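You operate a simulated robot arm through the tools that you are given. There is no shell and no other tool.

The job below is to be done with a simulated robot arm. You get a single attempt, and the scene is never put back.

Task
Roll the white trolley to floor mark 3 and brake it there.
Fine: drawer shut and brake off before it rolls; papers stay aboard.

It is judged by the outcome, as a careful person would: the job done as asked, and still so three seconds after it is handed in. It fails if anything else is knocked over, pushed out of place, dropped, spilled or broken.

Robot
A 6-joint arm with a two-finger gripper, fixed in place. Base frame: the origin is on the floor under the middle of its stand, x ahead of it, y to its left, z up. Lengths are in mm, angles in degrees, forces in N, time in s.
With the tool pointing down near the work surface it reaches from about 380 to 860 mm from the base axis. Its first joint turns from -166.0 to 166.0 degrees. Payload 2.45 kg.
The TCP is the grasp point between the finger pads, 20 mm short of the fingertips. In the tool frame z runs along the fingers and y along their closing line. The gripper opens to 140 mm; its body begins 168 mm behind the TCP.
Orientation is told as [roll, pitch, yaw] about the base's x, y, z axes, in that order, counted from this pose: with the fingers straight down and closing along the base's y, the tool's x points along the base's -x, its y along +y and its z along -z.

Tools
- The arm moves only by the tool jog_arm. Its argument "steps" is a list of rows, each an object (a shift or turn left out is 0, a gripper value left out holds the last) with "dp": the shift along the base's x, y, z in mm, a list of three; "dr": the turn, a rotation vector about the base's x, y, z in degrees, a list of three; "claw": the gripper command, from -1 (fully open) to 1 (shut), values between in proportion. In form: [{"dp": [dx, dy, dz], "dr": [rx, ry, rz], "claw": claw}, ...]. A call has 1 to 20 rows; each row is the pose to reach, as a shift and turn from the pose commanded when the call began. A row lasts 0.2 s, in which the tool goes at most 50 mm and 8.6 degrees; a call with a longer step from one row to the next is refused whole, and so is a gripper value outside its range. A pose out of reach is approached as far as the arm can. The call stops where the force on the tool passes 70 N (or 10 N more than at its start, if that is more) or the arm is blocked; 0.2 s more then pass. The fingers move at their own pace (about 45 mm/s each) and stop on an object; they squeeze with about 30 N. The grip force told is the motor's: it shows also when the fingers shut on nothing. Time passes only in rows, and 0.2 s behind the last, so rows that repeat a pose let the fingers close. It gives the time, the measured TCP pose, the force on the tool (base axes), the opening and the grip force at its end, in the units of the frame above (readings bear some noise), with the torque about the TCP (base axes, N m) and any sound that the robot's microphone picked up.
- Cameras (640 x 400 px; columns grow to the right, rows downward): "scene" is fixed at [50.1, -652, 1437.3]; the picture's right is [0.56, -0.83, 0.00], its down [-0.52, -0.35, -0.77] and it looks along [0.64, 0.43, -0.63] (base axes); focal length 335 px, centre (320, 200). "wrist" rides on the gripper at [78, 11, -209] in the tool frame; the picture's right is [-0.14, 0.99, 0.00], its down [-0.92, -0.13, -0.37] and it looks along [-0.37, -0.05, 0.93] (tool axes); focal length 280 px, centre (320, 200). There is no depth. A picture from a camera that has moved, and an enlarged one, comes with that camera's place and axes in the base frame and with its lens.
- get_image(camera): a new picture of that camera. No time passes.
- raise_lower(by): moves the trunk up (or, below 0, down) by that many mm; the arm rides with it, the base frame stays. It gives what a move gives, with no picture.
- enlarge(camera, box): a new picture of the part [left, top, right, bottom] of that camera's present view, enlarged. No time passes.
- job_done(): hands the job in; it is judged then, once.

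Places have to be worked out from the pictures, the camera data and where the tool is seen. Open the gripper and draw the arm clear of the work before you hand the job in, unless the task says otherwise.

The tools are called after "Request:" as name(argument=value, ...) on one line, values as JSON. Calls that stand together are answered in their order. jog_arm: Moves the arm, as the interface text tells. Its arguments: {"type":"object","properties":{"steps":{"type":"array","items":{"type":"object","properties":{"dp":{"type":"array","items":{"type":"number"}},"dr":{"type":"array","items":{"type":"number"}},"claw":{"type":"number"}}}}},"required":["steps"]} The other tools are called the same way: raise_lower (by) moves the trunk up or down; get_image (camera) takes a picture; enlarge (camera, box) takes an enlarged picture of a part of a camera's view; job_done () hands the job in.

At the start:

```text
time_s: 0.0
position: [452.5, -98.3, 1064.2]
tcp_rot: [0.0, 0.0, -0.1]
contact_force: [0.1, -0.9, 0.5]
moment: [0.04, -0.02, 0.0]
opening: 139.9
grip_force: 0.0
trunk travel left (down, up): [-50.0, 180.0]
```

scene: 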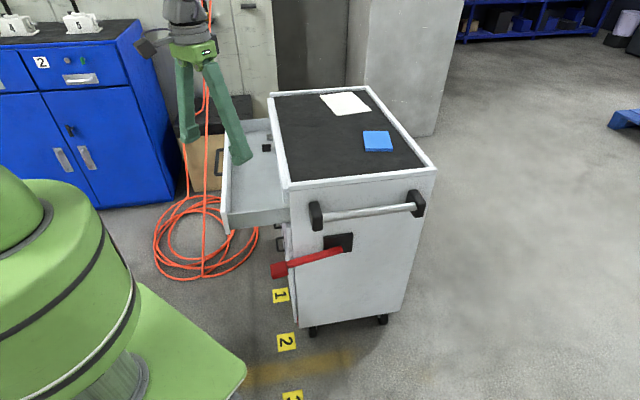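
wrist: 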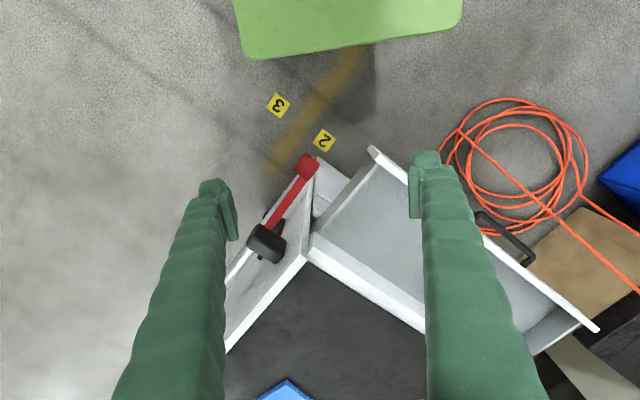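

I'll start with a closer look at the trolley, its brake lever, the drawer and the floor marks before moving anything.

Request:
enlarge(camera="scene", box=[200, 160, 460, 400])

Request:
enlarge(camera="scene", box=[200, 70, 450, 226])

Request:
enlarge(camera="wrist", box=[200, 80, 420, 300])

Request:
enlarge(camera="wrist", box=[340, 80, 640, 400])

```text
1.67 times, centred on (330, 280) of scene
camera zoom: at [50.1, -652.0, 1437.3], right [0.56, -0.83, 0.0], down [-0.52, -0.35, -0.77], along [0.64, 0.43, -0.63], focal length 558 px, centre (303, 67)
```

zoom: 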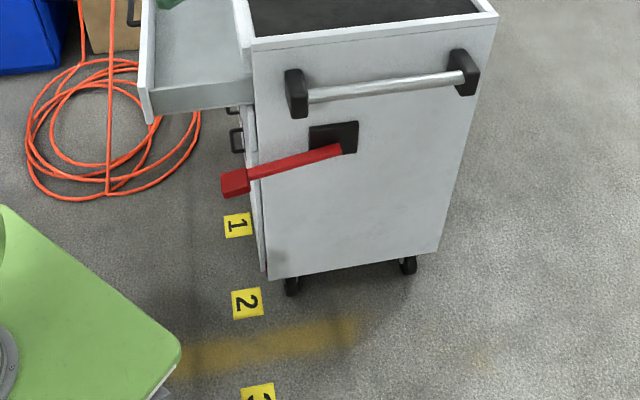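

```text
2.56 times, centred on (325, 148) of scene
camera zoom: at [50.1, -652.0, 1437.3], right [0.56, -0.83, 0.0], down [-0.52, -0.35, -0.77], along [0.64, 0.43, -0.63], focal length 858 px, centre (307, 333)
```

zoom: 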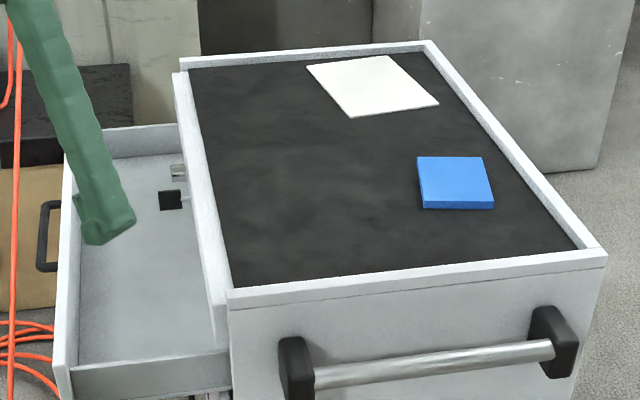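

```text
1.82 times, centred on (310, 190) of wrist
camera zoom: at [375.4, -87.8, 1274.3], right [0.14, 0.99, 0.0], down [0.92, -0.13, 0.37], along [0.37, -0.05, -0.93], focal length 510 px, centre (338, 218)
```

zoom: 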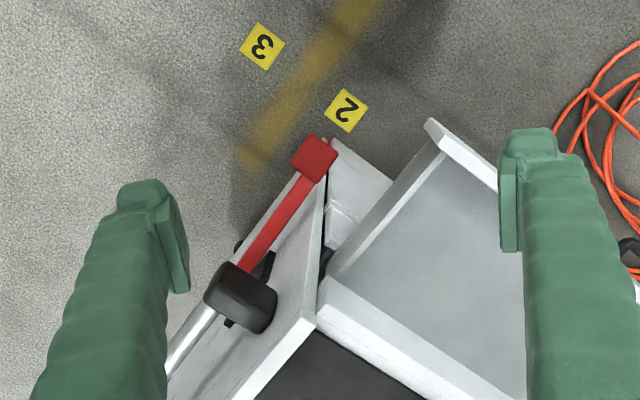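

```text
1.25 times, centred on (490, 240) of wrist
camera zoom: at [375.4, -87.8, 1274.3], right [0.14, 0.99, 0.0], down [0.92, -0.13, 0.37], along [0.37, -0.05, -0.93], focal length 350 px, centre (108, 150)
```

zoom: 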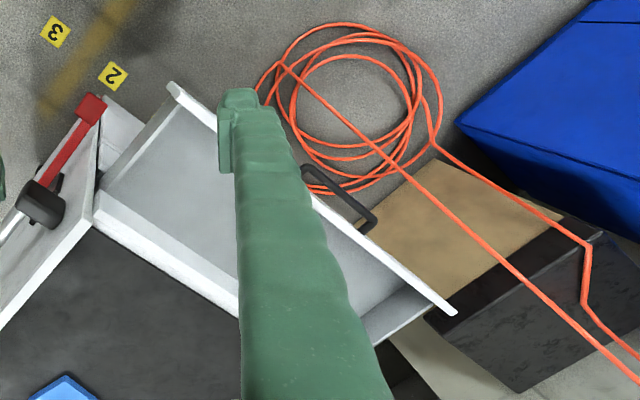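

I want to see whether the trolley carries a pointer or index for the marks, so I'm zooming in on its lower left edge, the marks, the lever plate and the side.

Request:
enlarge(camera="scene", box=[260, 270, 340, 320])

Request:
enlarge(camera="scene", box=[260, 310, 420, 400])

Request:
enlarge(camera="scene", box=[260, 210, 370, 290])

Request:
enlarge(camera="wrist", box=[240, 90, 380, 180])

```text
8.00 times, centred on (300, 295) of scene
camera zoom: at [50.1, -652.0, 1437.3], right [0.56, -0.83, 0.0], down [-0.52, -0.35, -0.77], along [0.64, 0.43, -0.63], focal length 2680 px, centre (480, -560)
```

zoom: 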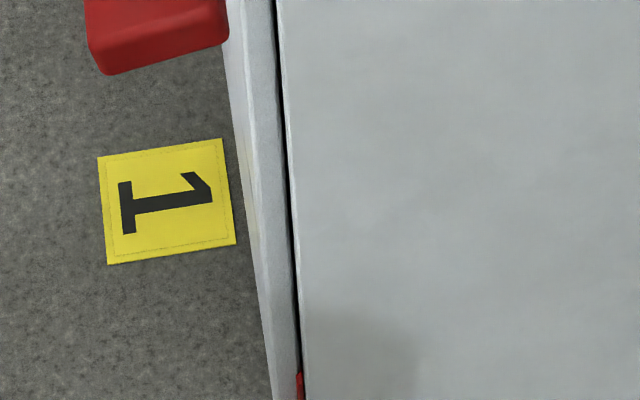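

```text
4.00 times, centred on (340, 355) of scene
camera zoom: at [50.1, -652.0, 1437.3], right [0.56, -0.83, 0.0], down [-0.52, -0.35, -0.77], along [0.64, 0.43, -0.63], focal length 1340 px, centre (240, -420)
```

zoom: 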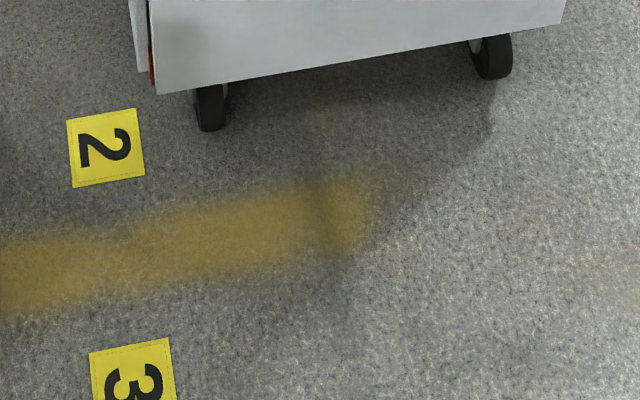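

```text
5.00 times, centred on (315, 250) of scene
camera zoom: at [50.1, -652.0, 1437.3], right [0.56, -0.83, 0.0], down [-0.52, -0.35, -0.77], along [0.64, 0.43, -0.63], focal length 1675 px, centre (345, -50)
```

zoom: 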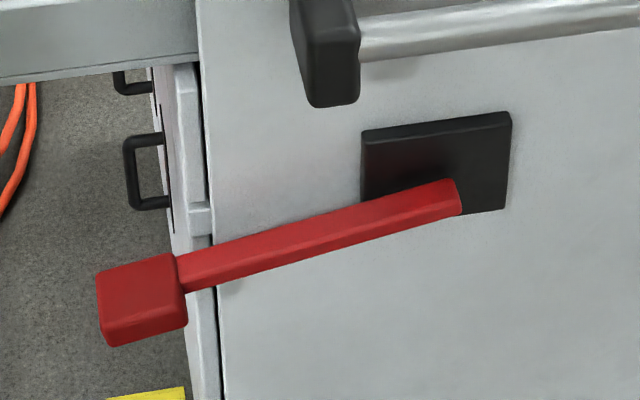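

```text
4.44 times, centred on (310, 135) of wrist
camera zoom: at [375.4, -87.8, 1274.3], right [0.14, 0.99, 0.0], down [0.92, -0.13, 0.37], along [0.37, -0.05, -0.93], focal length 1246 px, centre (364, 489)
```

zoom: 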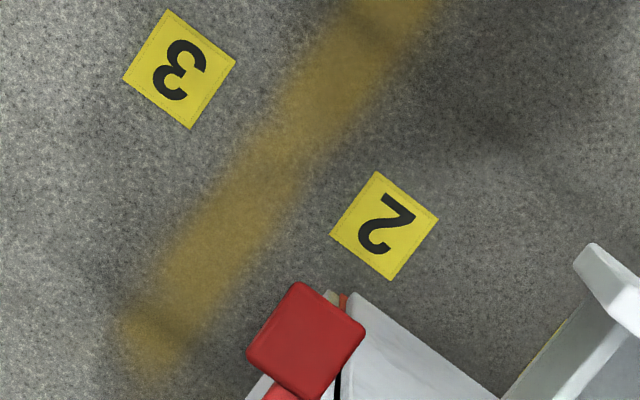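

A red index strip shows at the bottom front-left corner of the trolley, so I will have to measure that later. Next I'm checking the cable, box and drawer area, since I plan to shut the drawer first.

Request:
enlarge(camera="scene", box=[130, 0, 310, 112])

Request:
enlarge(camera="scene", box=[130, 110, 310, 290])

```text
3.56 times, centred on (220, 56) of scene
camera zoom: at [50.1, -652.0, 1437.3], right [0.56, -0.83, 0.0], down [-0.52, -0.35, -0.77], along [0.64, 0.43, -0.63], focal length 1191 px, centre (676, 712)
```

zoom: 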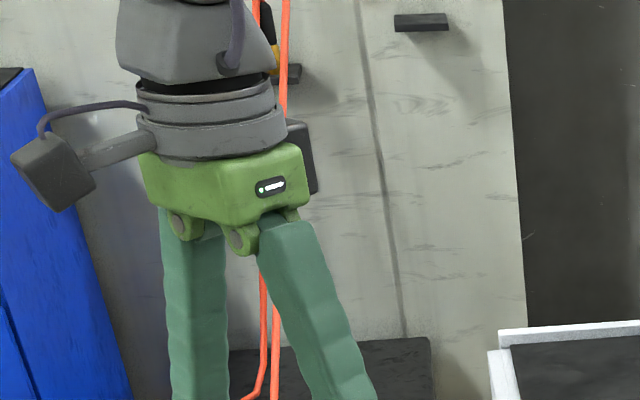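

```text
2.22 times, centred on (220, 200) of scene
camera zoom: at [50.1, -652.0, 1437.3], right [0.56, -0.83, 0.0], down [-0.52, -0.35, -0.77], along [0.64, 0.43, -0.63], focal length 744 px, centre (542, 200)
```

zoom: 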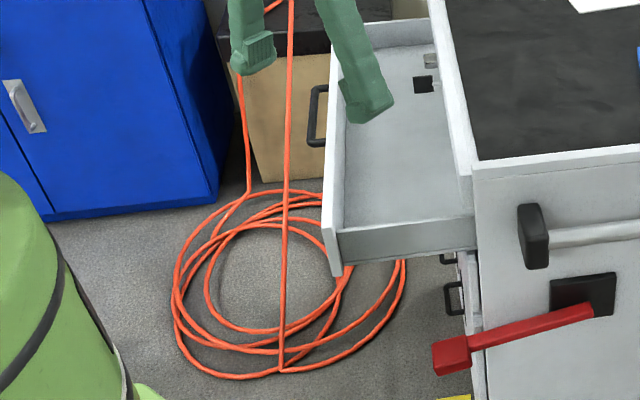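

The cable, box and cabinet are all well beyond the drawer. I'm swinging the arm to the drawer side at the same height and turning the tool -45° so the wrist camera faces the drawer front.

Request:
jog_arm(steps=[{"dp": [3, 33, 0], "dr": [0, 0, -4.5]}, {"dp": [6, 66, 0], "dr": [0, 0, -9]}, {"dp": [9, 99, 0], "dr": [0, 0, -13.5]}, {"dp": [12, 132, 0], "dr": [0, 0, -18]}, {"dp": [15, 165, 0], "dr": [0, 0, -22.5]}, {"dp": [18, 198, 0], "dr": [0, 0, -27]}, {"dp": [21, 231, 0], "dr": [0, 0, -31.5]}, {"dp": [24, 264, 0], "dr": [0, 0, -36]}, {"dp": [27, 297, 0], "dr": [0, 0, -40.5]}, {"dp": [30, 330, 0], "dr": [0, 0, -45]}, {"dp": [30, 330, 0], "dr": [0, 0, -45], "claw": 1}, {"dp": [30, 330, 0], "dr": [0, 0, -45]}, {"dp": [30, 330, 0], "dr": [0, 0, -45]}, {"dp": [30, 330, 0], "dr": [0, 0, -45]}, {"dp": [30, 330, 0], "dr": [0, 0, -45]}, {"dp": [30, 330, 0], "dr": [0, 0, -45]}, {"dp": [30, 330, 0], "dr": [0, 0, -45]}, {"dp": [30, 330, 0], "dr": [0, 0, -45]}])

Request:
get_image(camera="wrist")

Request:
get_image(camera="scene")

```text
time_s: 3.8
position: [482.2, 228.6, 1063.0]
tcp_rot: [0.0, -0.1, -45.0]
contact_force: [0.3, -0.3, 0.3]
moment: [0.01, -0.03, 0.01]
opening: 0.0
grip_force: 15.9
trunk travel left (down, up): [-50.0, 180.0]
```

```text
taken
camera wrist: at [435.0, 291.9, 1272.1], right [0.8, 0.6, 0.0], down [0.56, -0.74, 0.37], along [0.22, -0.29, -0.93], focal length 280 px, centre (320, 200)
```

wrist: 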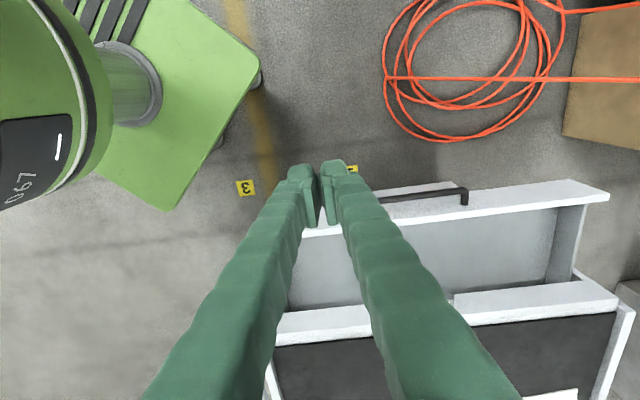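

```text
taken
```

scene: 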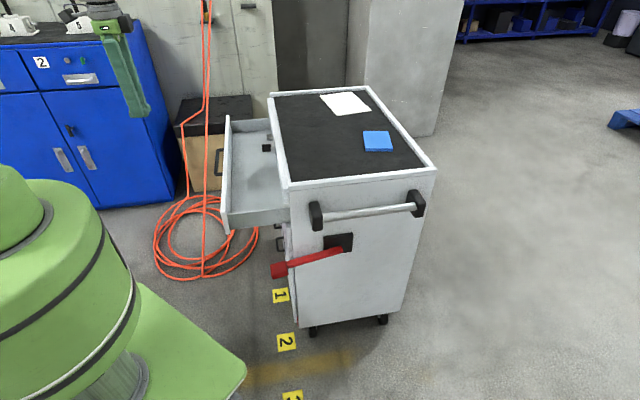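

The drawer front is now in clear view from both cameras. I'm zooming in on both to triangulate the front panel's corners and height.

Request:
enlarge(camera="scene", box=[190, 90, 310, 240])

Request:
enlarge(camera="wrist", box=[260, 150, 640, 388])

```text
2.67 times, centred on (250, 165) of scene
camera zoom: at [50.1, -652.0, 1437.3], right [0.56, -0.83, 0.0], down [-0.52, -0.35, -0.77], along [0.64, 0.43, -0.63], focal length 893 px, centre (507, 293)
```

zoom: 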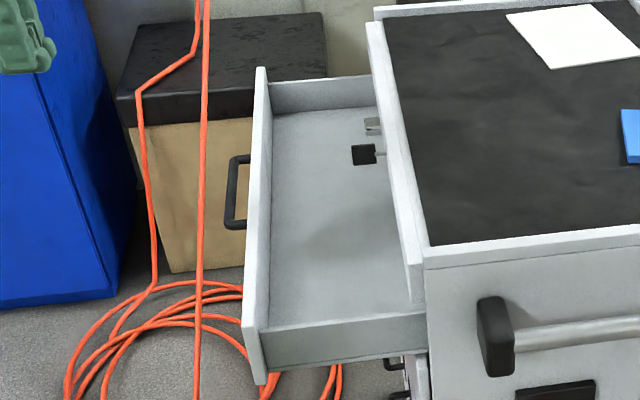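

```text
1.68 times, centred on (450, 269) of wrist
camera zoom: at [435.0, 291.9, 1272.1], right [0.8, 0.6, 0.0], down [0.56, -0.74, 0.37], along [0.22, -0.29, -0.93], focal length 471 px, centre (102, 84)
```

zoom: 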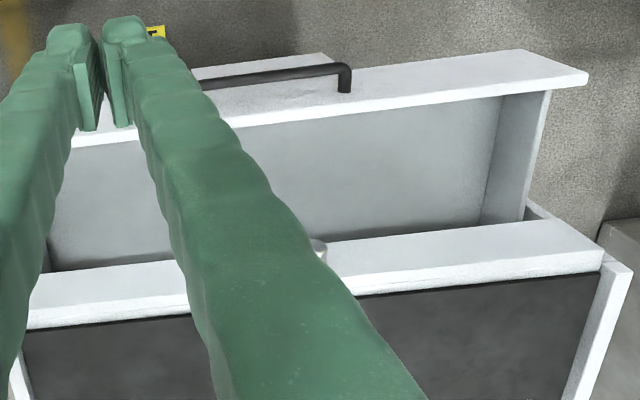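

The drawer front's outer face works out about 206 mm out from the trolley's left side, spanning z≈693–788, with its pull handle in the middle. I'm lowering the closed fingers just outside it, clear of the pull and toward the near end.

Request:
jog_arm(steps=[{"dp": [33, -30, 0]}, {"dp": [67, -61, 0]}, {"dp": [67, -61, -45]}, {"dp": [67, -61, -90]}, {"dp": [67, -61, -135]}, {"dp": [67, -61, -180]}, {"dp": [67, -61, -225]}, {"dp": [67, -61, -270]}, {"dp": [67, -61, -300]}, {"dp": [67, -61, -322]}, {"dp": [67, -61, -322]}])

Request:
get_image(camera="wrist")

Request:
get_image(camera="scene")

```text
time_s: 6.2
position: [553.1, 172.3, 741.7]
tcp_rot: [-0.1, 0.0, -45.1]
contact_force: [1.0, 0.6, -0.7]
moment: [-0.02, -0.03, 0.02]
opening: 0.0
grip_force: 29.7
trunk travel left (down, up): [-50.0, 180.0]
```

```text
taken
camera wrist: at [504.4, 233.8, 951.3], right [0.8, 0.6, 0.0], down [0.56, -0.74, 0.37], along [0.22, -0.29, -0.93], focal length 280 px, centre (320, 200)
```

wrist: 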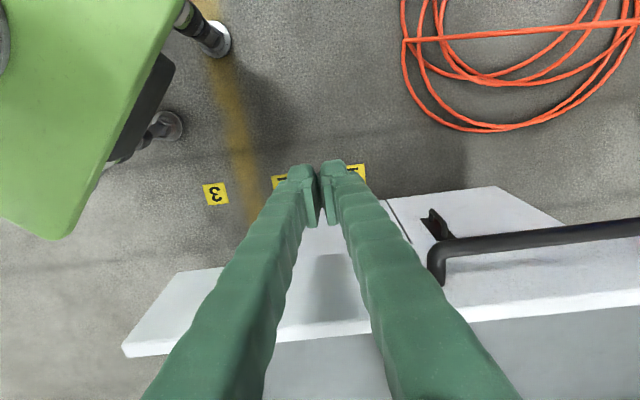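

```text
taken
```

scene: 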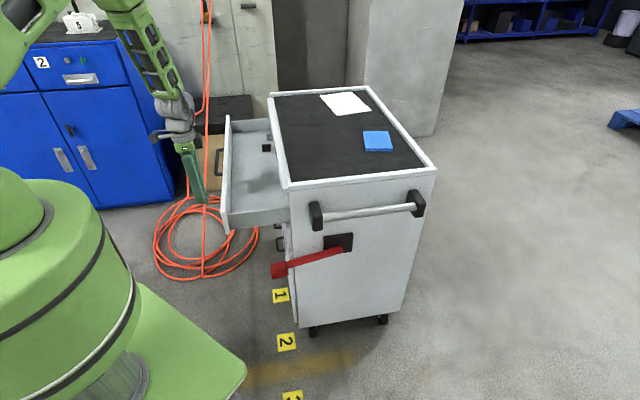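

The fingers are beside the drawer front, clear of its pull. I'm pushing it slowly toward the trolley along (0.707, -0.707), stopping short of the expected closed position.

Request:
jog_arm(steps=[{"dp": [17, -17, 0]}, {"dp": [35, -35, 0]}, {"dp": [42, -42, 0]}, {"dp": [49, -49, 0]}, {"dp": [56, -56, 0]}, {"dp": [63, -63, 0]}, {"dp": [70, -70, 0]}, {"dp": [77, -77, 0]}, {"dp": [84, -84, 0]}, {"dp": [91, -91, 0]}, {"dp": [98, -98, 0]}, {"dp": [105, -105, 0]}, {"dp": [112, -112, 0]}, {"dp": [119, -119, 0]}, {"dp": [126, -126, 0]}, {"dp": [133, -133, 0]}, {"dp": [140, -140, 0]}, {"dp": [147, -147, 0]}])

Request:
get_image(camera="wrist")

Request:
get_image(camera="scene")

```text
time_s: 10.0
position: [699.1, 22.8, 742.7]
tcp_rot: [0.0, 0.0, -45.0]
contact_force: [0.1, 0.5, -0.7]
moment: [-0.01, -0.02, 0.04]
opening: 0.0
grip_force: 29.0
trunk travel left (down, up): [-50.0, 180.0]
```

```text
taken
camera wrist: at [651.5, 85.8, 952.1], right [0.8, 0.6, 0.0], down [0.56, -0.74, 0.37], along [0.22, -0.29, -0.93], focal length 280 px, centre (320, 200)
```

wrist: 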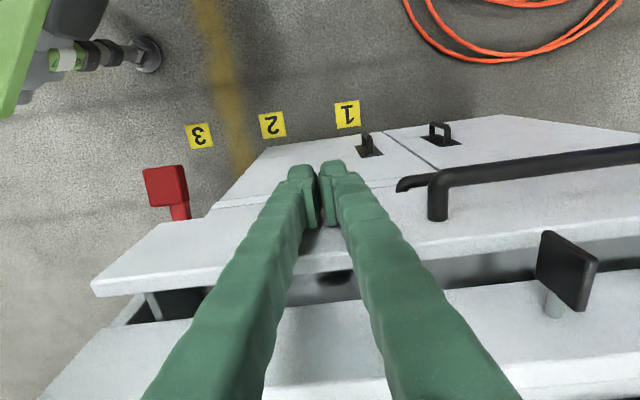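

```text
taken
```

scene: 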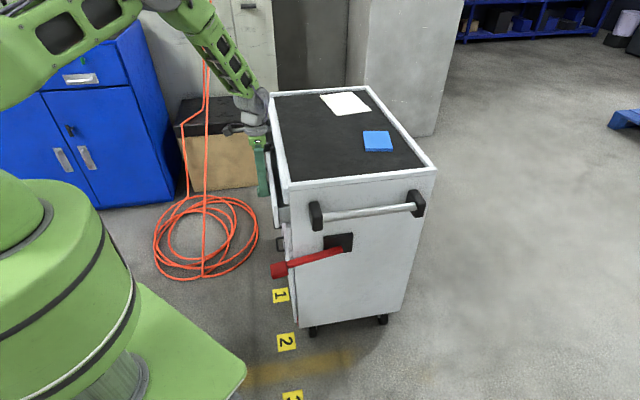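

The drawer slid freely with about 30–40 mm left. A black paddle on a stem sticks out near the drawer's path, so I'm inspecting it before pushing further.

Request:
enlarge(camera="wrist", box=[440, 200, 640, 340])

Request:
enlarge(camera="wrist", box=[60, 120, 320, 340])

Request:
enlarge(camera="scene", box=[230, 80, 330, 240])

```text
2.86 times, centred on (540, 270) of wrist
camera zoom: at [651.5, 85.8, 952.1], right [0.8, 0.6, 0.0], down [0.56, -0.74, 0.37], along [0.22, -0.29, -0.93], focal length 801 px, centre (-309, 0)
```

zoom: 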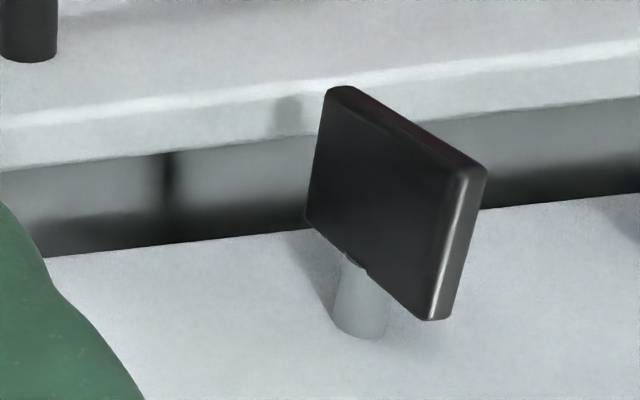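

```text
1.82 times, centred on (190, 230) of wrist
camera zoom: at [651.5, 85.8, 952.1], right [0.8, 0.6, 0.0], down [0.56, -0.74, 0.37], along [0.22, -0.29, -0.93], focal length 510 px, centre (556, 146)
```

zoom: 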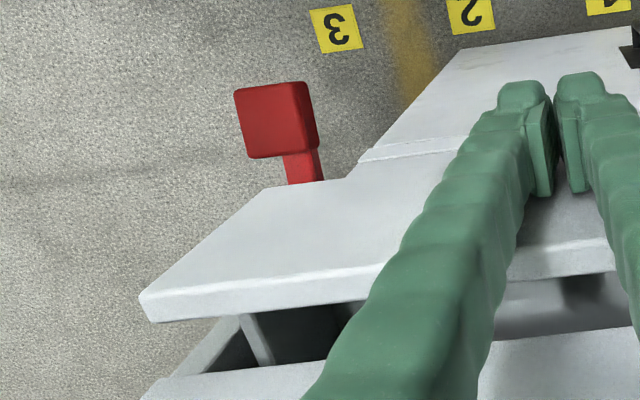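

```text
2.50 times, centred on (280, 160) of scene
camera zoom: at [50.1, -652.0, 1437.3], right [0.56, -0.83, 0.0], down [-0.52, -0.35, -0.77], along [0.64, 0.43, -0.63], focal length 838 px, centre (420, 300)
```

zoom: 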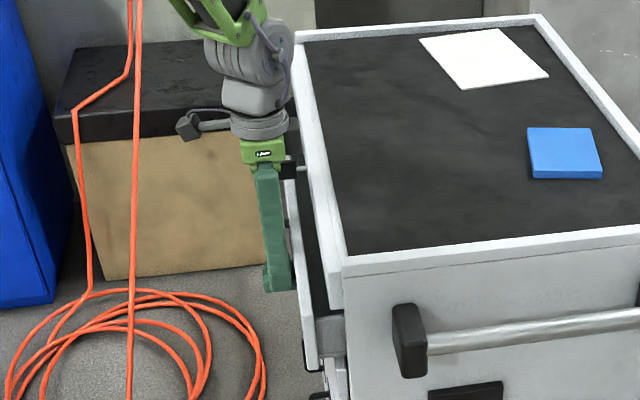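

The paddle sits just above the drawer front's top edge (about z 806–834 against 788), so the front should pass underneath it. I'm continuing the push in slow small rows and watching the force.

Request:
jog_arm(steps=[{"dp": [3, -3, 0]}, {"dp": [6, -6, 0]}, {"dp": [9, -9, 0]}, {"dp": [12, -12, 0]}, {"dp": [14, -14, 0]}, {"dp": [16, -16, 0]}, {"dp": [18, -18, 0]}])

Request:
get_image(camera="wrist")

```text
time_s: 11.6
position: [714.7, 6.0, 741.7]
tcp_rot: [0.0, 0.0, -45.0]
contact_force: [-1.4, 0.9, 0.6]
moment: [-0.02, -0.02, -0.03]
opening: 5.9
grip_force: 29.5
trunk travel left (down, up): [-50.0, 180.0]
```

```text
taken
camera wrist: at [667.7, 69.1, 951.6], right [0.8, 0.6, 0.0], down [0.56, -0.74, 0.37], along [0.22, -0.29, -0.93], focal length 280 px, centre (320, 200)
```

wrist: 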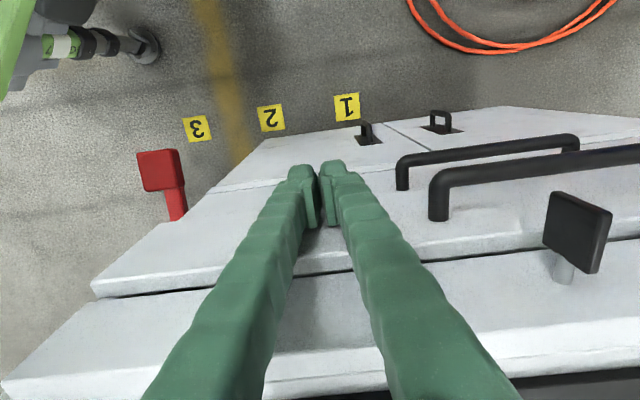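

The drawer front is almost flush under the rail, with a thin dark gap left. I'm easing it in further with very small rows.

Request:
jog_arm(steps=[{"dp": [1.5, -1.5, 0]}, {"dp": [3, -3, 0]}, {"dp": [4.5, -4.5, 0]}, {"dp": [6, -6, 0]}, {"dp": [7.5, -7.5, 0]}, {"dp": [9, -9, 0]}])

Request:
get_image(camera="wrist")

```text
time_s: 13.0
position: [723.9, -2.3, 743.7]
tcp_rot: [-0.1, 0.1, -45.0]
contact_force: [-8.3, 8.5, 3.5]
moment: [-0.06, 0.08, 0.0]
opening: 5.9
grip_force: 29.3
trunk travel left (down, up): [-50.0, 180.0]
```

```text
taken
camera wrist: at [676.6, 60.6, 951.8], right [0.8, 0.6, 0.0], down [0.56, -0.74, 0.37], along [0.22, -0.29, -0.93], focal length 280 px, centre (320, 200)
```

wrist: 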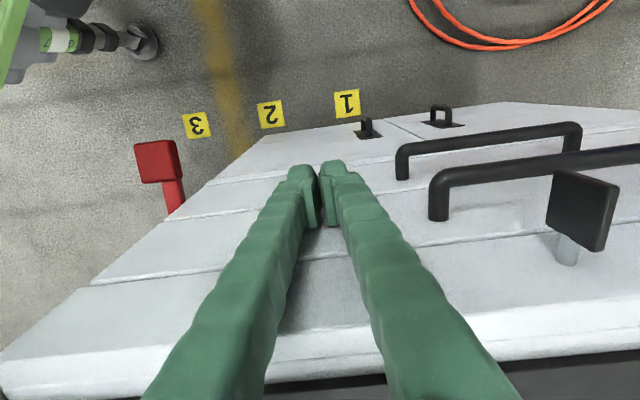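

The force is up to about 12 N and the drawer front looks flush with the rail. I'll push a few more millimetres to confirm it bottoms out.

Request:
jog_arm(steps=[{"dp": [1, -1, 0]}, {"dp": [2, -2, 0]}, {"dp": [3, -3, 0]}, {"dp": [4, -4, 0]}])

Request:
enlarge(camera="wrist", box=[0, 150, 320, 350])

Request:
enlarge(camera="wrist", box=[380, 100, 640, 340])

```text
time_s: 14.0
position: [723.1, -1.2, 741.6]
tcp_rot: [-0.1, 0.4, -45.0]
contact_force: [-31.2, 50.8, 7.6]
moment: [0.52, 0.07, 0.25]
opening: 6.1
grip_force: 29.4
trunk travel left (down, up): [-50.0, 180.0]
```

```text
2.00 times, centred on (160, 250) of wrist
camera zoom: at [677.6, 60.2, 952.0], right [0.8, 0.6, 0.0], down [0.56, -0.74, 0.36], along [0.22, -0.29, -0.93], focal length 561 px, centre (640, 100)
```

zoom: 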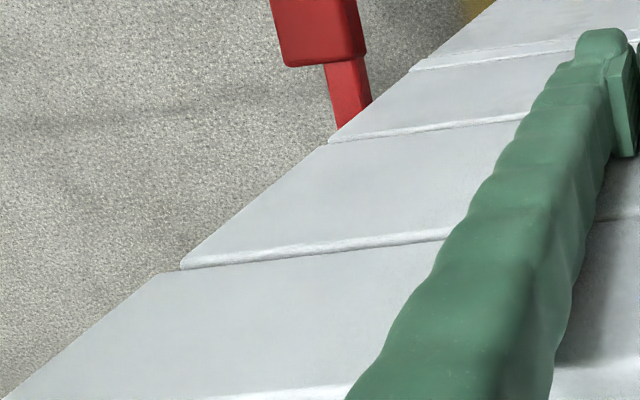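

```text
1.67 times, centred on (510, 220) of wrist
camera zoom: at [677.6, 60.2, 952.0], right [0.8, 0.6, 0.0], down [0.56, -0.74, 0.36], along [0.22, -0.29, -0.93], focal length 467 px, centre (3, 167)
```

zoom: 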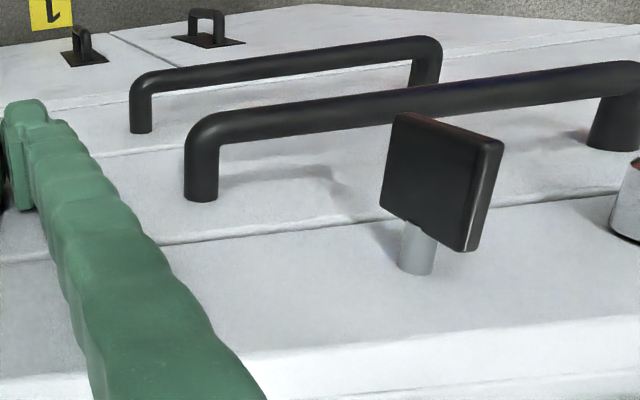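

The force jumped to 60 N, so the drawer has bottomed out shut. I'm backing straight off the drawer and checking that it stays closed.

Request:
jog_arm(steps=[{"dp": [-8, 8, 0]}, {"dp": [-25, 25, 0]}, {"dp": [-55, 55, 0]}, {"dp": [-85, 85, 0]}, {"dp": [-115, 115, 0]}, {"dp": [-145, 145, 0]}, {"dp": [-145, 145, 0]}])

Request:
get_image(camera="wrist")

Request:
enlarge(camera="scene", box=[230, 80, 350, 340])

```text
time_s: 15.6
position: [579.7, 137.5, 743.9]
tcp_rot: [0.1, -0.1, -45.0]
contact_force: [1.0, -0.1, 0.1]
moment: [-0.01, -0.02, 0.03]
opening: 0.1
grip_force: 29.1
trunk travel left (down, up): [-50.0, 180.0]
```

```text
taken
camera wrist: at [532.3, 199.4, 953.4], right [0.8, 0.6, 0.0], down [0.56, -0.74, 0.37], along [0.22, -0.29, -0.93], focal length 280 px, centre (320, 200)
```

wrist: 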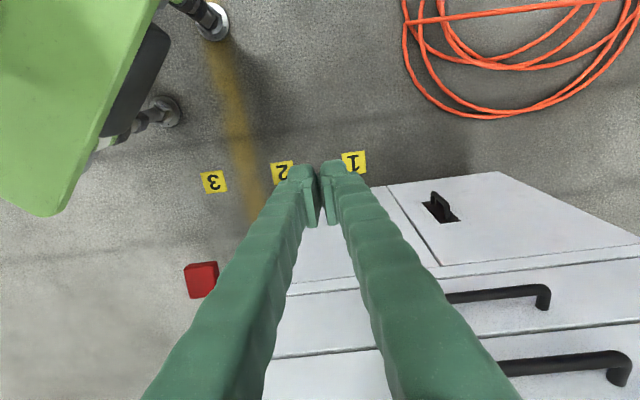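

```text
1.54 times, centred on (290, 210) of scene
camera zoom: at [50.1, -652.0, 1437.3], right [0.56, -0.83, 0.0], down [-0.52, -0.35, -0.77], along [0.64, 0.43, -0.63], focal length 515 px, centre (366, 185)
```

zoom: 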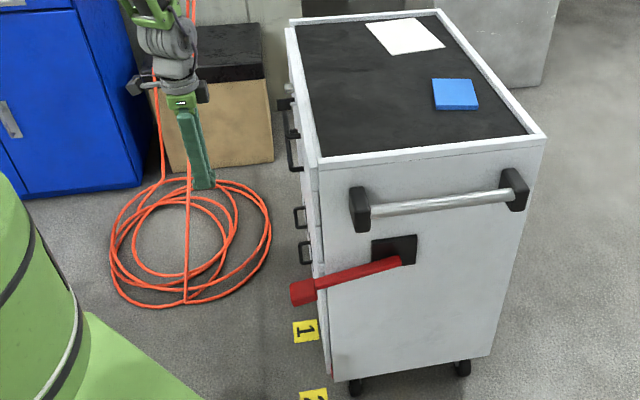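

The drawer stays shut and flush. I'm opening the fingers so the wrist camera can see between them down to the floor marks and the red index at the trolley's lower corner.

Request:
jog_arm(steps=[{"dp": [0, 0, 20], "claw": -1}, {"dp": [0, 0, 40]}, {"dp": [0, 0, 60]}, {"dp": [0, 0, 80]}, {"dp": [0, 0, 100]}, {"dp": [0, 0, 100]}, {"dp": [0, 0, 100]}, {"dp": [0, 0, 100]}])

Request:
get_image(camera="wrist")

Request:
enlarge(camera="wrist", box=[190, 150, 400, 281])

```text
time_s: 17.4
position: [583.4, 136.9, 844.8]
tcp_rot: [0.0, -0.1, -45.0]
contact_force: [-0.6, 0.4, 0.0]
moment: [-0.01, 0.0, 0.01]
opening: 139.7
grip_force: 0.1
trunk travel left (down, up): [-50.0, 180.0]
```

```text
taken
camera wrist: at [535.3, 200.3, 1054.7], right [0.8, 0.6, 0.0], down [0.56, -0.74, 0.37], along [0.22, -0.29, -0.93], focal length 280 px, centre (320, 200)
```

wrist: 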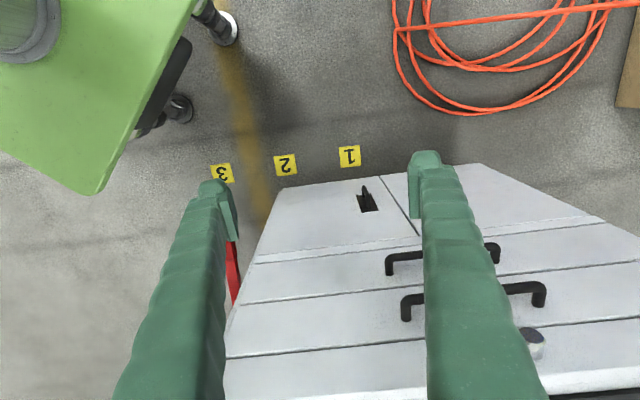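

```text
3.05 times, centred on (295, 216) of wrist
camera zoom: at [535.3, 200.3, 1054.7], right [0.8, 0.6, 0.0], down [0.56, -0.74, 0.37], along [0.22, -0.29, -0.93], focal length 854 px, centre (396, 153)
```

zoom: 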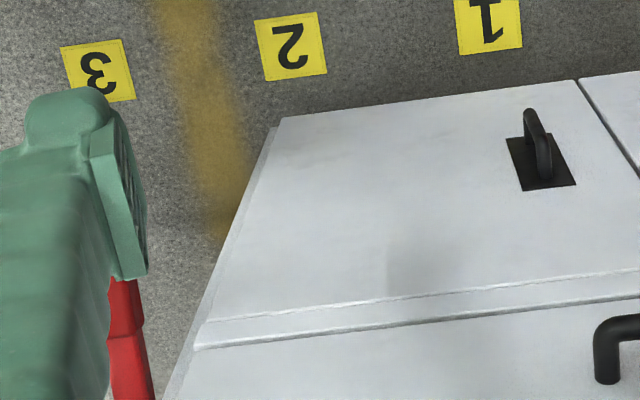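

The left face shows no index; the red piece was only visible from the front. I'm moving the camera round to the front-left corner to look at it and at the brake plate.

Request:
jog_arm(steps=[{"dp": [-12, -30, 0], "dr": [0, 0, 6]}, {"dp": [-24, -60, 0], "dr": [0, 0, 12]}, {"dp": [-36, -90, 0], "dr": [0, 0, 18]}, {"dp": [-48, -120, 0], "dr": [0, 0, 24]}, {"dp": [-60, -150, 0], "dr": [0, 0, 30]}, {"dp": [-70, -180, 0], "dr": [0, 0, 37]}, {"dp": [-75, -208, 0], "dr": [0, 0, 45]}, {"dp": [-75, -208, 0], "dr": [0, 0, 45]}])

Request:
get_image(camera="wrist")

Request:
enlarge(camera="wrist", box=[240, 100, 400, 200])

```text
time_s: 19.2
position: [506.2, -70.7, 843.0]
tcp_rot: [-0.1, 0.0, 0.1]
contact_force: [0.2, -0.3, -0.5]
moment: [0.0, -0.02, -0.01]
opening: 139.7
grip_force: 0.1
trunk travel left (down, up): [-50.0, 180.0]
```

```text
taken
camera wrist: at [428.8, -60.3, 1052.9], right [0.14, 0.99, 0.0], down [0.92, -0.13, 0.37], along [0.36, -0.05, -0.93], focal length 280 px, centre (320, 200)
```

wrist: 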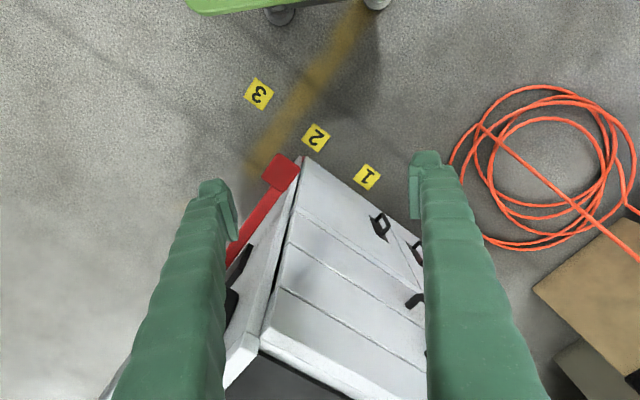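

```text
4.00 times, centred on (320, 150) of wrist
camera zoom: at [428.8, -60.3, 1052.9], right [0.14, 0.99, 0.0], down [0.92, -0.13, 0.37], along [0.36, -0.05, -0.93], focal length 1122 px, centre (320, 400)
```

zoom: 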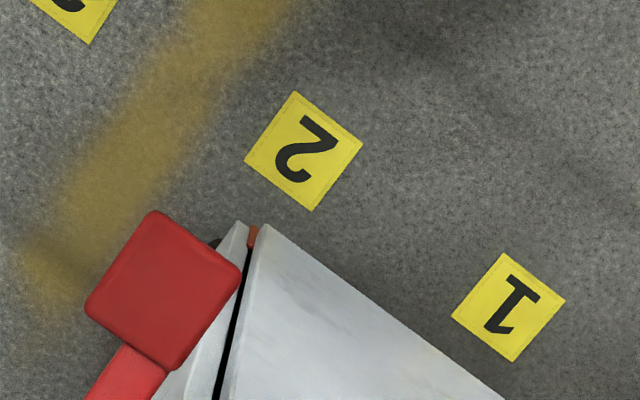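

The red index at the lower front corner is level with mark 2 to within a couple of millimetres. The marks are about 250 mm apart along (-0.707, -0.707), so mark 3 needs a roll of about 250 mm. Next I'm moving in front of the trolley to inspect the brake lever and plate.

Request:
jog_arm(steps=[{"dp": [0, -35, 0], "dr": [0, 0, 4]}, {"dp": [0, -75, 0], "dr": [0, 0, 8]}, {"dp": [5, -115, 0], "dr": [0, 0, 13]}, {"dp": [12, -155, 0], "dr": [0, 0, 18]}, {"dp": [20, -195, 0], "dr": [0, 0, 23]}, {"dp": [30, -235, 0], "dr": [0, 0, 28]}, {"dp": [45, -275, 0], "dr": [0, 0, 34]}, {"dp": [60, -315, 0], "dr": [0, 0, 40]}, {"dp": [78, -351, 0], "dr": [0, 0, 45]}, {"dp": [78, -351, 0], "dr": [0, 0, 45]}])

Request:
jog_arm(steps=[{"dp": [0, 0, -20], "dr": [4.95, -4.95, 0]}, {"dp": [0, 0, -40], "dr": [9.9, -9.9, 0]}, {"dp": [0, 0, -60], "dr": [14.85, -14.85, 0]}, {"dp": [0, 0, -80], "dr": [19.8, -19.8, 0]}, {"dp": [0, 0, -100], "dr": [24.75, -24.75, 0]}, {"dp": [0, 0, -100], "dr": [24.75, -24.75, 0]}])

Request:
get_image(camera="wrist")

Request:
get_image(camera="scene")

```text
time_s: 21.4
position: [588.0, -422.9, 843.8]
tcp_rot: [0.0, 0.0, 45.1]
contact_force: [0.1, -0.6, 1.0]
moment: [0.02, 0.02, 0.01]
opening: 140.2
grip_force: 0.0
trunk travel left (down, up): [-50.0, 180.0]
```

```text
time_s: 22.8
position: [588.3, -422.7, 743.3]
tcp_rot: [-0.1, -35.1, 45.0]
contact_force: [1.1, -0.4, -0.1]
moment: [0.05, -0.04, 0.01]
opening: 139.8
grip_force: 0.0
trunk travel left (down, up): [-50.0, 180.0]
```

```text
taken
camera wrist: at [449.8, -544.3, 869.9], right [-0.62, 0.78, 0.08], down [0.47, 0.29, 0.83], along [0.62, 0.55, -0.55], focal length 280 px, centre (320, 200)
```

wrist: 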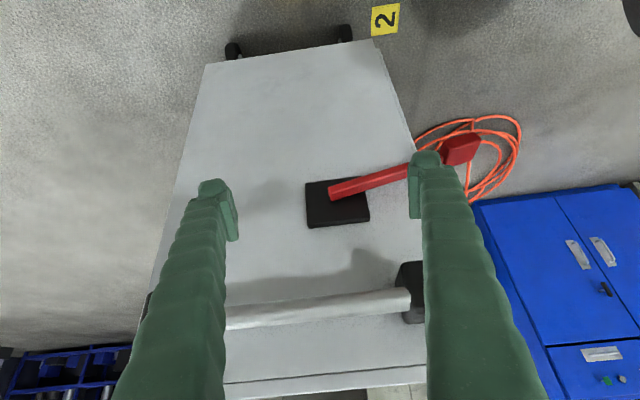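

```text
taken
```

scene: 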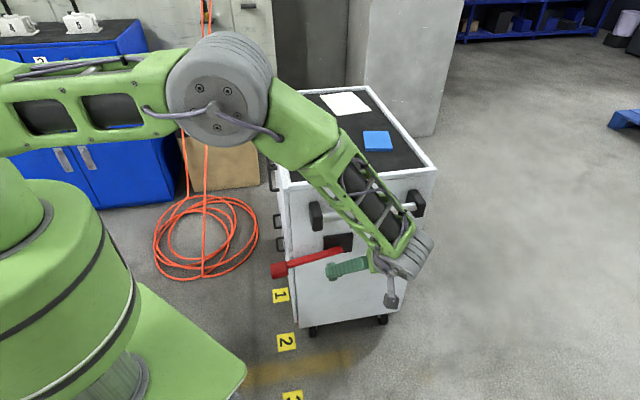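

I have a clear view of the front face (upside-down in this camera). I'm zooming in on the brake plate and lever for any symbols.

Request:
enlarge(camera="wrist", box=[280, 120, 500, 258])

Request:
enlarge(camera="wrist", box=[210, 0, 430, 137])

Request:
enlarge(camera="wrist", box=[180, 230, 450, 400])

```text
2.90 times, centred on (390, 189) of wrist
camera zoom: at [449.8, -544.3, 869.9], right [-0.62, 0.78, 0.08], down [0.47, 0.29, 0.83], along [0.62, 0.55, -0.55], focal length 813 px, centre (117, 232)
```

zoom: 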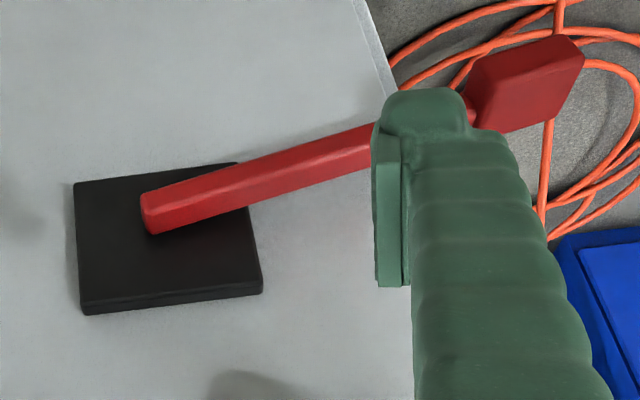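

```text
2.91 times, centred on (320, 68) of wrist
camera zoom: at [449.8, -544.3, 869.9], right [-0.62, 0.78, 0.08], down [0.47, 0.29, 0.83], along [0.62, 0.55, -0.55], focal length 816 px, centre (320, 582)
```

zoom: 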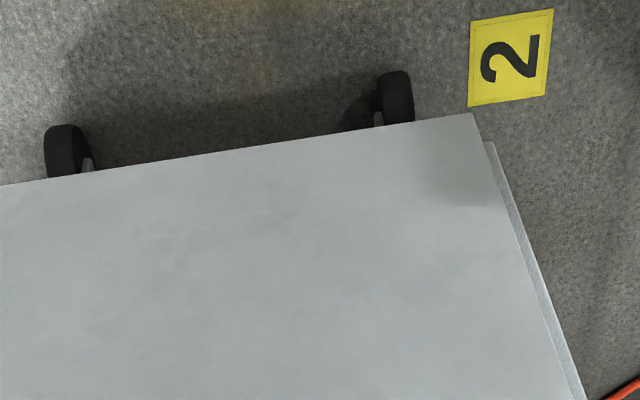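

```text
2.35 times, centred on (315, 315) of wrist
camera zoom: at [449.8, -544.3, 869.9], right [-0.62, 0.78, 0.08], down [0.47, 0.29, 0.83], along [0.62, 0.55, -0.55], focal length 660 px, centre (332, -71)
```

zoom: 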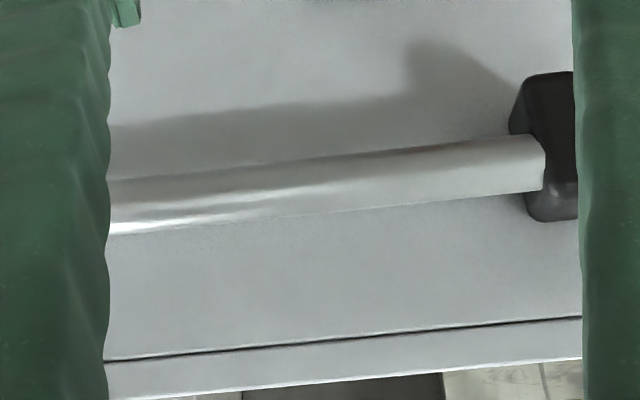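

The plate has no markings. I judge the red knob to be near (555, -148, 572) and the lever pivot near (693, -301, 633), with the lever parallel to the face and about 75 mm out. The handle bar is near z≈797 and about 90 mm out. I'm straightening the tool, raising it and turning it to -45° above the knob with a partly closed gripper.

Request:
jog_arm(steps=[{"dp": [0, 0, 30], "dr": [-4.95, 4.95, 0]}, {"dp": [0, 0, 60], "dr": [-9.9, 9.9, 0]}, {"dp": [0, 0, 90], "dr": [-14.85, 14.85, 0]}, {"dp": [0, 0, 120], "dr": [-19.8, 19.8, 0]}, {"dp": [0, 0, 160], "dr": [-24.75, 24.75, 0]}, {"dp": [0, 0, 160], "dr": [-24.75, 24.75, 0]}])

Request:
jog_arm(steps=[{"dp": [-4, 25, 0], "dr": [0, 0, -8]}, {"dp": [-8, 50, 0], "dr": [0, 0, -16]}, {"dp": [-12, 75, 0], "dr": [0, 0, -24]}, {"dp": [-15, 100, 0], "dr": [0, 0, -32]}, {"dp": [-18, 125, 0], "dr": [0, 0, -40]}, {"dp": [-21, 150, 0], "dr": [0, 0, -48]}, {"dp": [-24, 175, 0], "dr": [0, 0, -56]}, {"dp": [-27, 200, 0], "dr": [0, 0, -64]}, {"dp": [-29, 225, 0], "dr": [0, 0, -72]}, {"dp": [-31, 250, 0], "dr": [0, 0, -80]}, {"dp": [-33, 275, 0], "dr": [0, 0, -88]}, {"dp": [-33, 275, 0], "dr": [0, 0, -90], "claw": -0.4}, {"dp": [-33, 275, 0], "dr": [0, 0, -90]}, {"dp": [-33, 275, 0], "dr": [0, 0, -90]}])

Request:
get_image(camera="wrist")

Request:
get_image(camera="scene")

```text
time_s: 24.2
position: [586.8, -421.4, 903.5]
tcp_rot: [0.0, 0.0, 44.9]
contact_force: [0.2, 0.9, -0.4]
moment: [-0.02, 0.0, -0.01]
opening: 140.0
grip_force: 0.1
trunk travel left (down, up): [-50.0, 180.0]
```

```text
time_s: 27.2
position: [554.2, -147.6, 902.7]
tcp_rot: [0.0, -0.1, -45.0]
contact_force: [0.1, -0.8, 0.0]
moment: [0.02, 0.01, -0.01]
opening: 98.2
grip_force: 0.1
trunk travel left (down, up): [-50.0, 180.0]
```

```text
taken
camera wrist: at [506.6, -85.1, 1112.4], right [0.8, 0.6, 0.0], down [0.56, -0.74, 0.37], along [0.22, -0.29, -0.93], focal length 280 px, centre (320, 200)
```

wrist: 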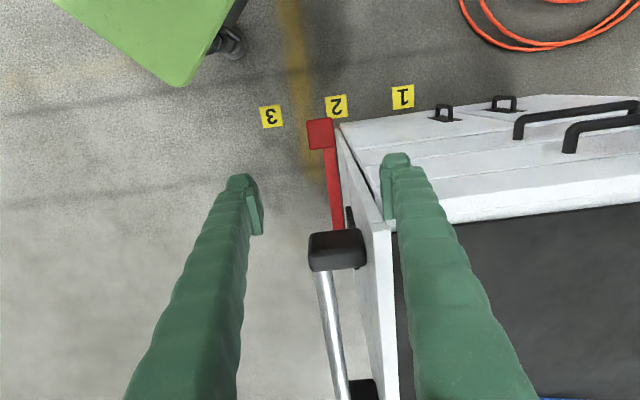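

```text
taken
```

scene: 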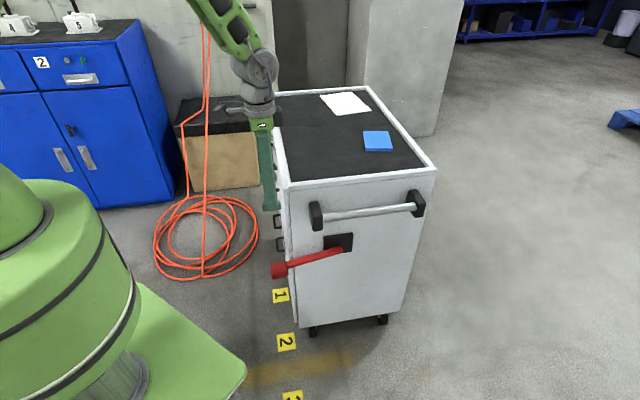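

The knob shows at about (554, -144, 572), directly beneath the TCP, with both fingers clear of the trolley's side. I'm lowering until the fingertips are just above the knob, then checking.

Request:
jog_arm(steps=[{"dp": [0, 0, -40]}, {"dp": [0, 0, -80]}, {"dp": [0, 0, -120]}, {"dp": [0, 0, -160]}, {"dp": [0, 0, -200]}, {"dp": [0, 0, -235]}, {"dp": [0, 0, -260]}, {"dp": [0, 0, -270]}, {"dp": [0, 0, -270]}])

Request:
get_image(camera="wrist")

Request:
enlarge(camera="scene", box=[220, 130, 380, 330])

```text
time_s: 29.2
position: [552.2, -146.2, 636.0]
tcp_rot: [0.0, 0.1, -45.1]
contact_force: [-0.4, 0.3, -0.2]
moment: [-0.03, 0.02, 0.0]
opening: 98.0
grip_force: 0.0
trunk travel left (down, up): [-50.0, 180.0]
```

```text
taken
camera wrist: at [505.1, -83.6, 844.2], right [0.8, 0.6, 0.0], down [0.56, -0.74, 0.37], along [0.22, -0.29, -0.93], focal length 280 px, centre (320, 200)
```

wrist: 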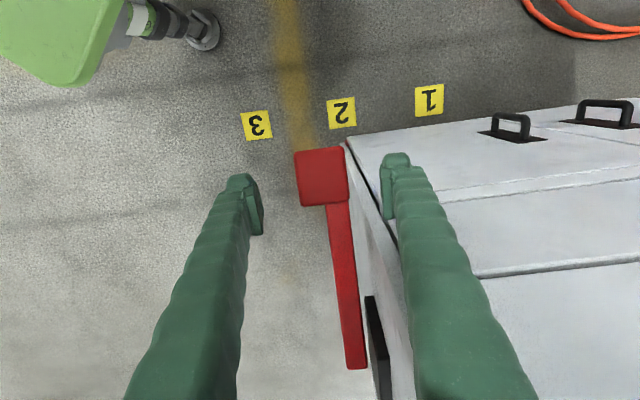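

```text
2.00 times, centred on (300, 230) of scene
camera zoom: at [50.1, -652.0, 1437.3], right [0.56, -0.83, 0.0], down [-0.52, -0.35, -0.77], along [0.64, 0.43, -0.63], focal length 670 px, centre (360, 140)
```

zoom: 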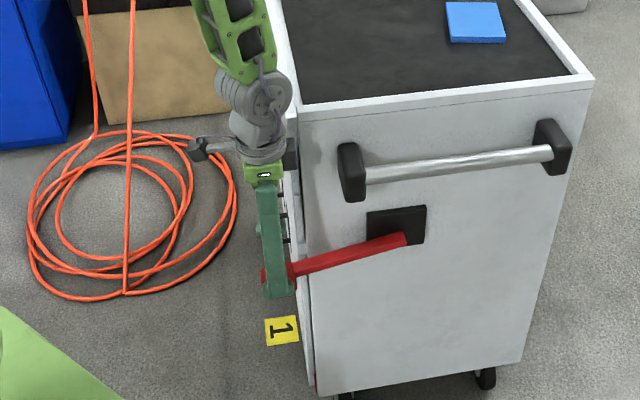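

The knob is centred between the fingers and nothing else is near. I'm going down to knob height and closing on it.

Request:
jog_arm(steps=[{"dp": [1, -1, -25]}, {"dp": [2, -1, -45]}, {"dp": [2, -1, -60]}, {"dp": [2, -1, -60], "claw": 0.3}, {"dp": [2, -1, -60]}, {"dp": [2, -1, -60]}, {"dp": [2, -1, -60], "claw": 1}, {"dp": [2, -1, -60]}, {"dp": [2, -1, -60]}, {"dp": [2, -1, -60]}])

Request:
get_image(camera="wrist")

```text
time_s: 31.4
position: [555.4, -147.0, 571.7]
tcp_rot: [0.0, -0.1, -45.0]
contact_force: [5.3, 11.1, -0.9]
moment: [-0.01, 0.01, 0.1]
opening: 49.3
grip_force: 44.9
trunk travel left (down, up): [-50.0, 180.0]
```

```text
taken
camera wrist: at [507.6, -83.9, 781.3], right [0.8, 0.6, 0.0], down [0.56, -0.74, 0.37], along [0.22, -0.29, -0.93], focal length 280 px, centre (320, 200)
```

wrist: 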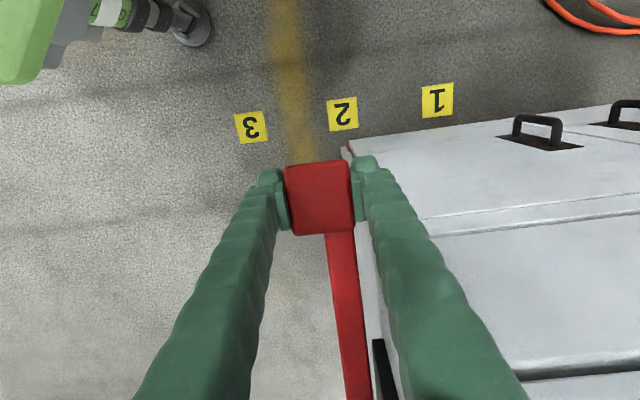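

The gripper holds the knob, 49 mm across. I'm testing the lever's direction of travel with a small gentle upward move along its arc and reading the force.

Request:
jog_arm(steps=[{"dp": [-0.5, 0.5, 3]}, {"dp": [-1, 1, 6]}, {"dp": [-1.5, 1.5, 9]}, {"dp": [-2, 2, 12]}, {"dp": [-2, 2, 12]}])

```text
time_s: 32.6
position: [554.0, -145.4, 583.2]
tcp_rot: [0.0, 0.1, -44.9]
contact_force: [16.5, 21.4, -7.2]
moment: [0.85, 0.9, 0.18]
opening: 49.1
grip_force: 45.0
trunk travel left (down, up): [-50.0, 180.0]
```

Request:
get_image(camera="wrist")

Request:
enlarge(camera="scene", box=[240, 180, 380, 320])

```text
taken
camera wrist: at [506.3, -82.6, 793.4], right [0.8, 0.6, 0.0], down [0.56, -0.74, 0.37], along [0.22, -0.29, -0.93], focal length 280 px, centre (320, 200)
```

wrist: 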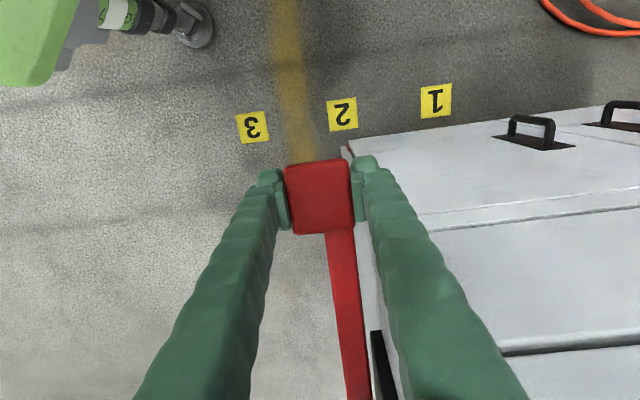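

```text
2.86 times, centred on (310, 250) of scene
camera zoom: at [50.1, -652.0, 1437.3], right [0.56, -0.83, 0.0], down [-0.52, -0.35, -0.77], along [0.64, 0.43, -0.63], focal length 957 px, centre (349, 57)
```

zoom: 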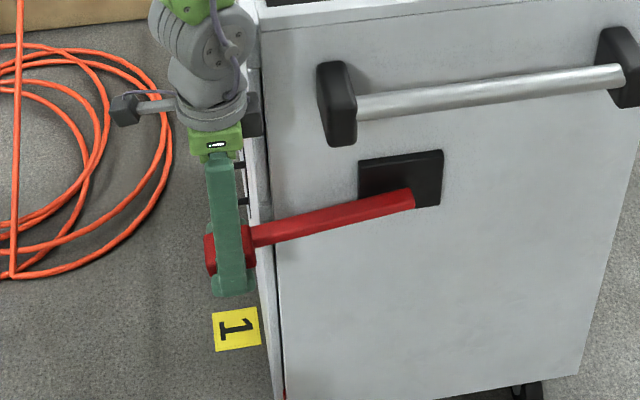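

The lever follows upward with only about 7 N of vertical resistance, but there is side load along the trolley axis. I'm nudging a few millimetres that way to relieve it, then continuing up the arc in small rows.

Request:
jog_arm(steps=[{"dp": [1.5, 1.5, 0]}, {"dp": [3, 3, 0]}, {"dp": [3, 3, 0]}])

```text
time_s: 33.4
position: [553.9, -145.5, 585.1]
tcp_rot: [0.0, 0.0, -45.3]
contact_force: [-16.0, -37.3, 3.6]
moment: [-0.53, 0.1, 0.26]
opening: 49.5
grip_force: 45.2
trunk travel left (down, up): [-50.0, 180.0]
```

The arm is stiff here, about 15 N/mm, so I'm shifting back by roughly 2.5 mm to zero the side load while continuing up the arc.

Request:
jog_arm(steps=[{"dp": [-1.75, -1.75, 0]}, {"dp": [-2, -1.5, 4]}, {"dp": [-2.3, -1.2, 8]}, {"dp": [-2.6, -0.9, 12]}, {"dp": [-2.8, -0.7, 16]}, {"dp": [-2.8, -0.7, 16]}])

```text
time_s: 34.8
position: [552.4, -142.8, 600.8]
tcp_rot: [0.0, 0.2, -45.1]
contact_force: [-25.8, -31.2, -7.7]
moment: [0.87, 0.92, -0.21]
opening: 49.2
grip_force: 44.8
trunk travel left (down, up): [-50.0, 180.0]
```

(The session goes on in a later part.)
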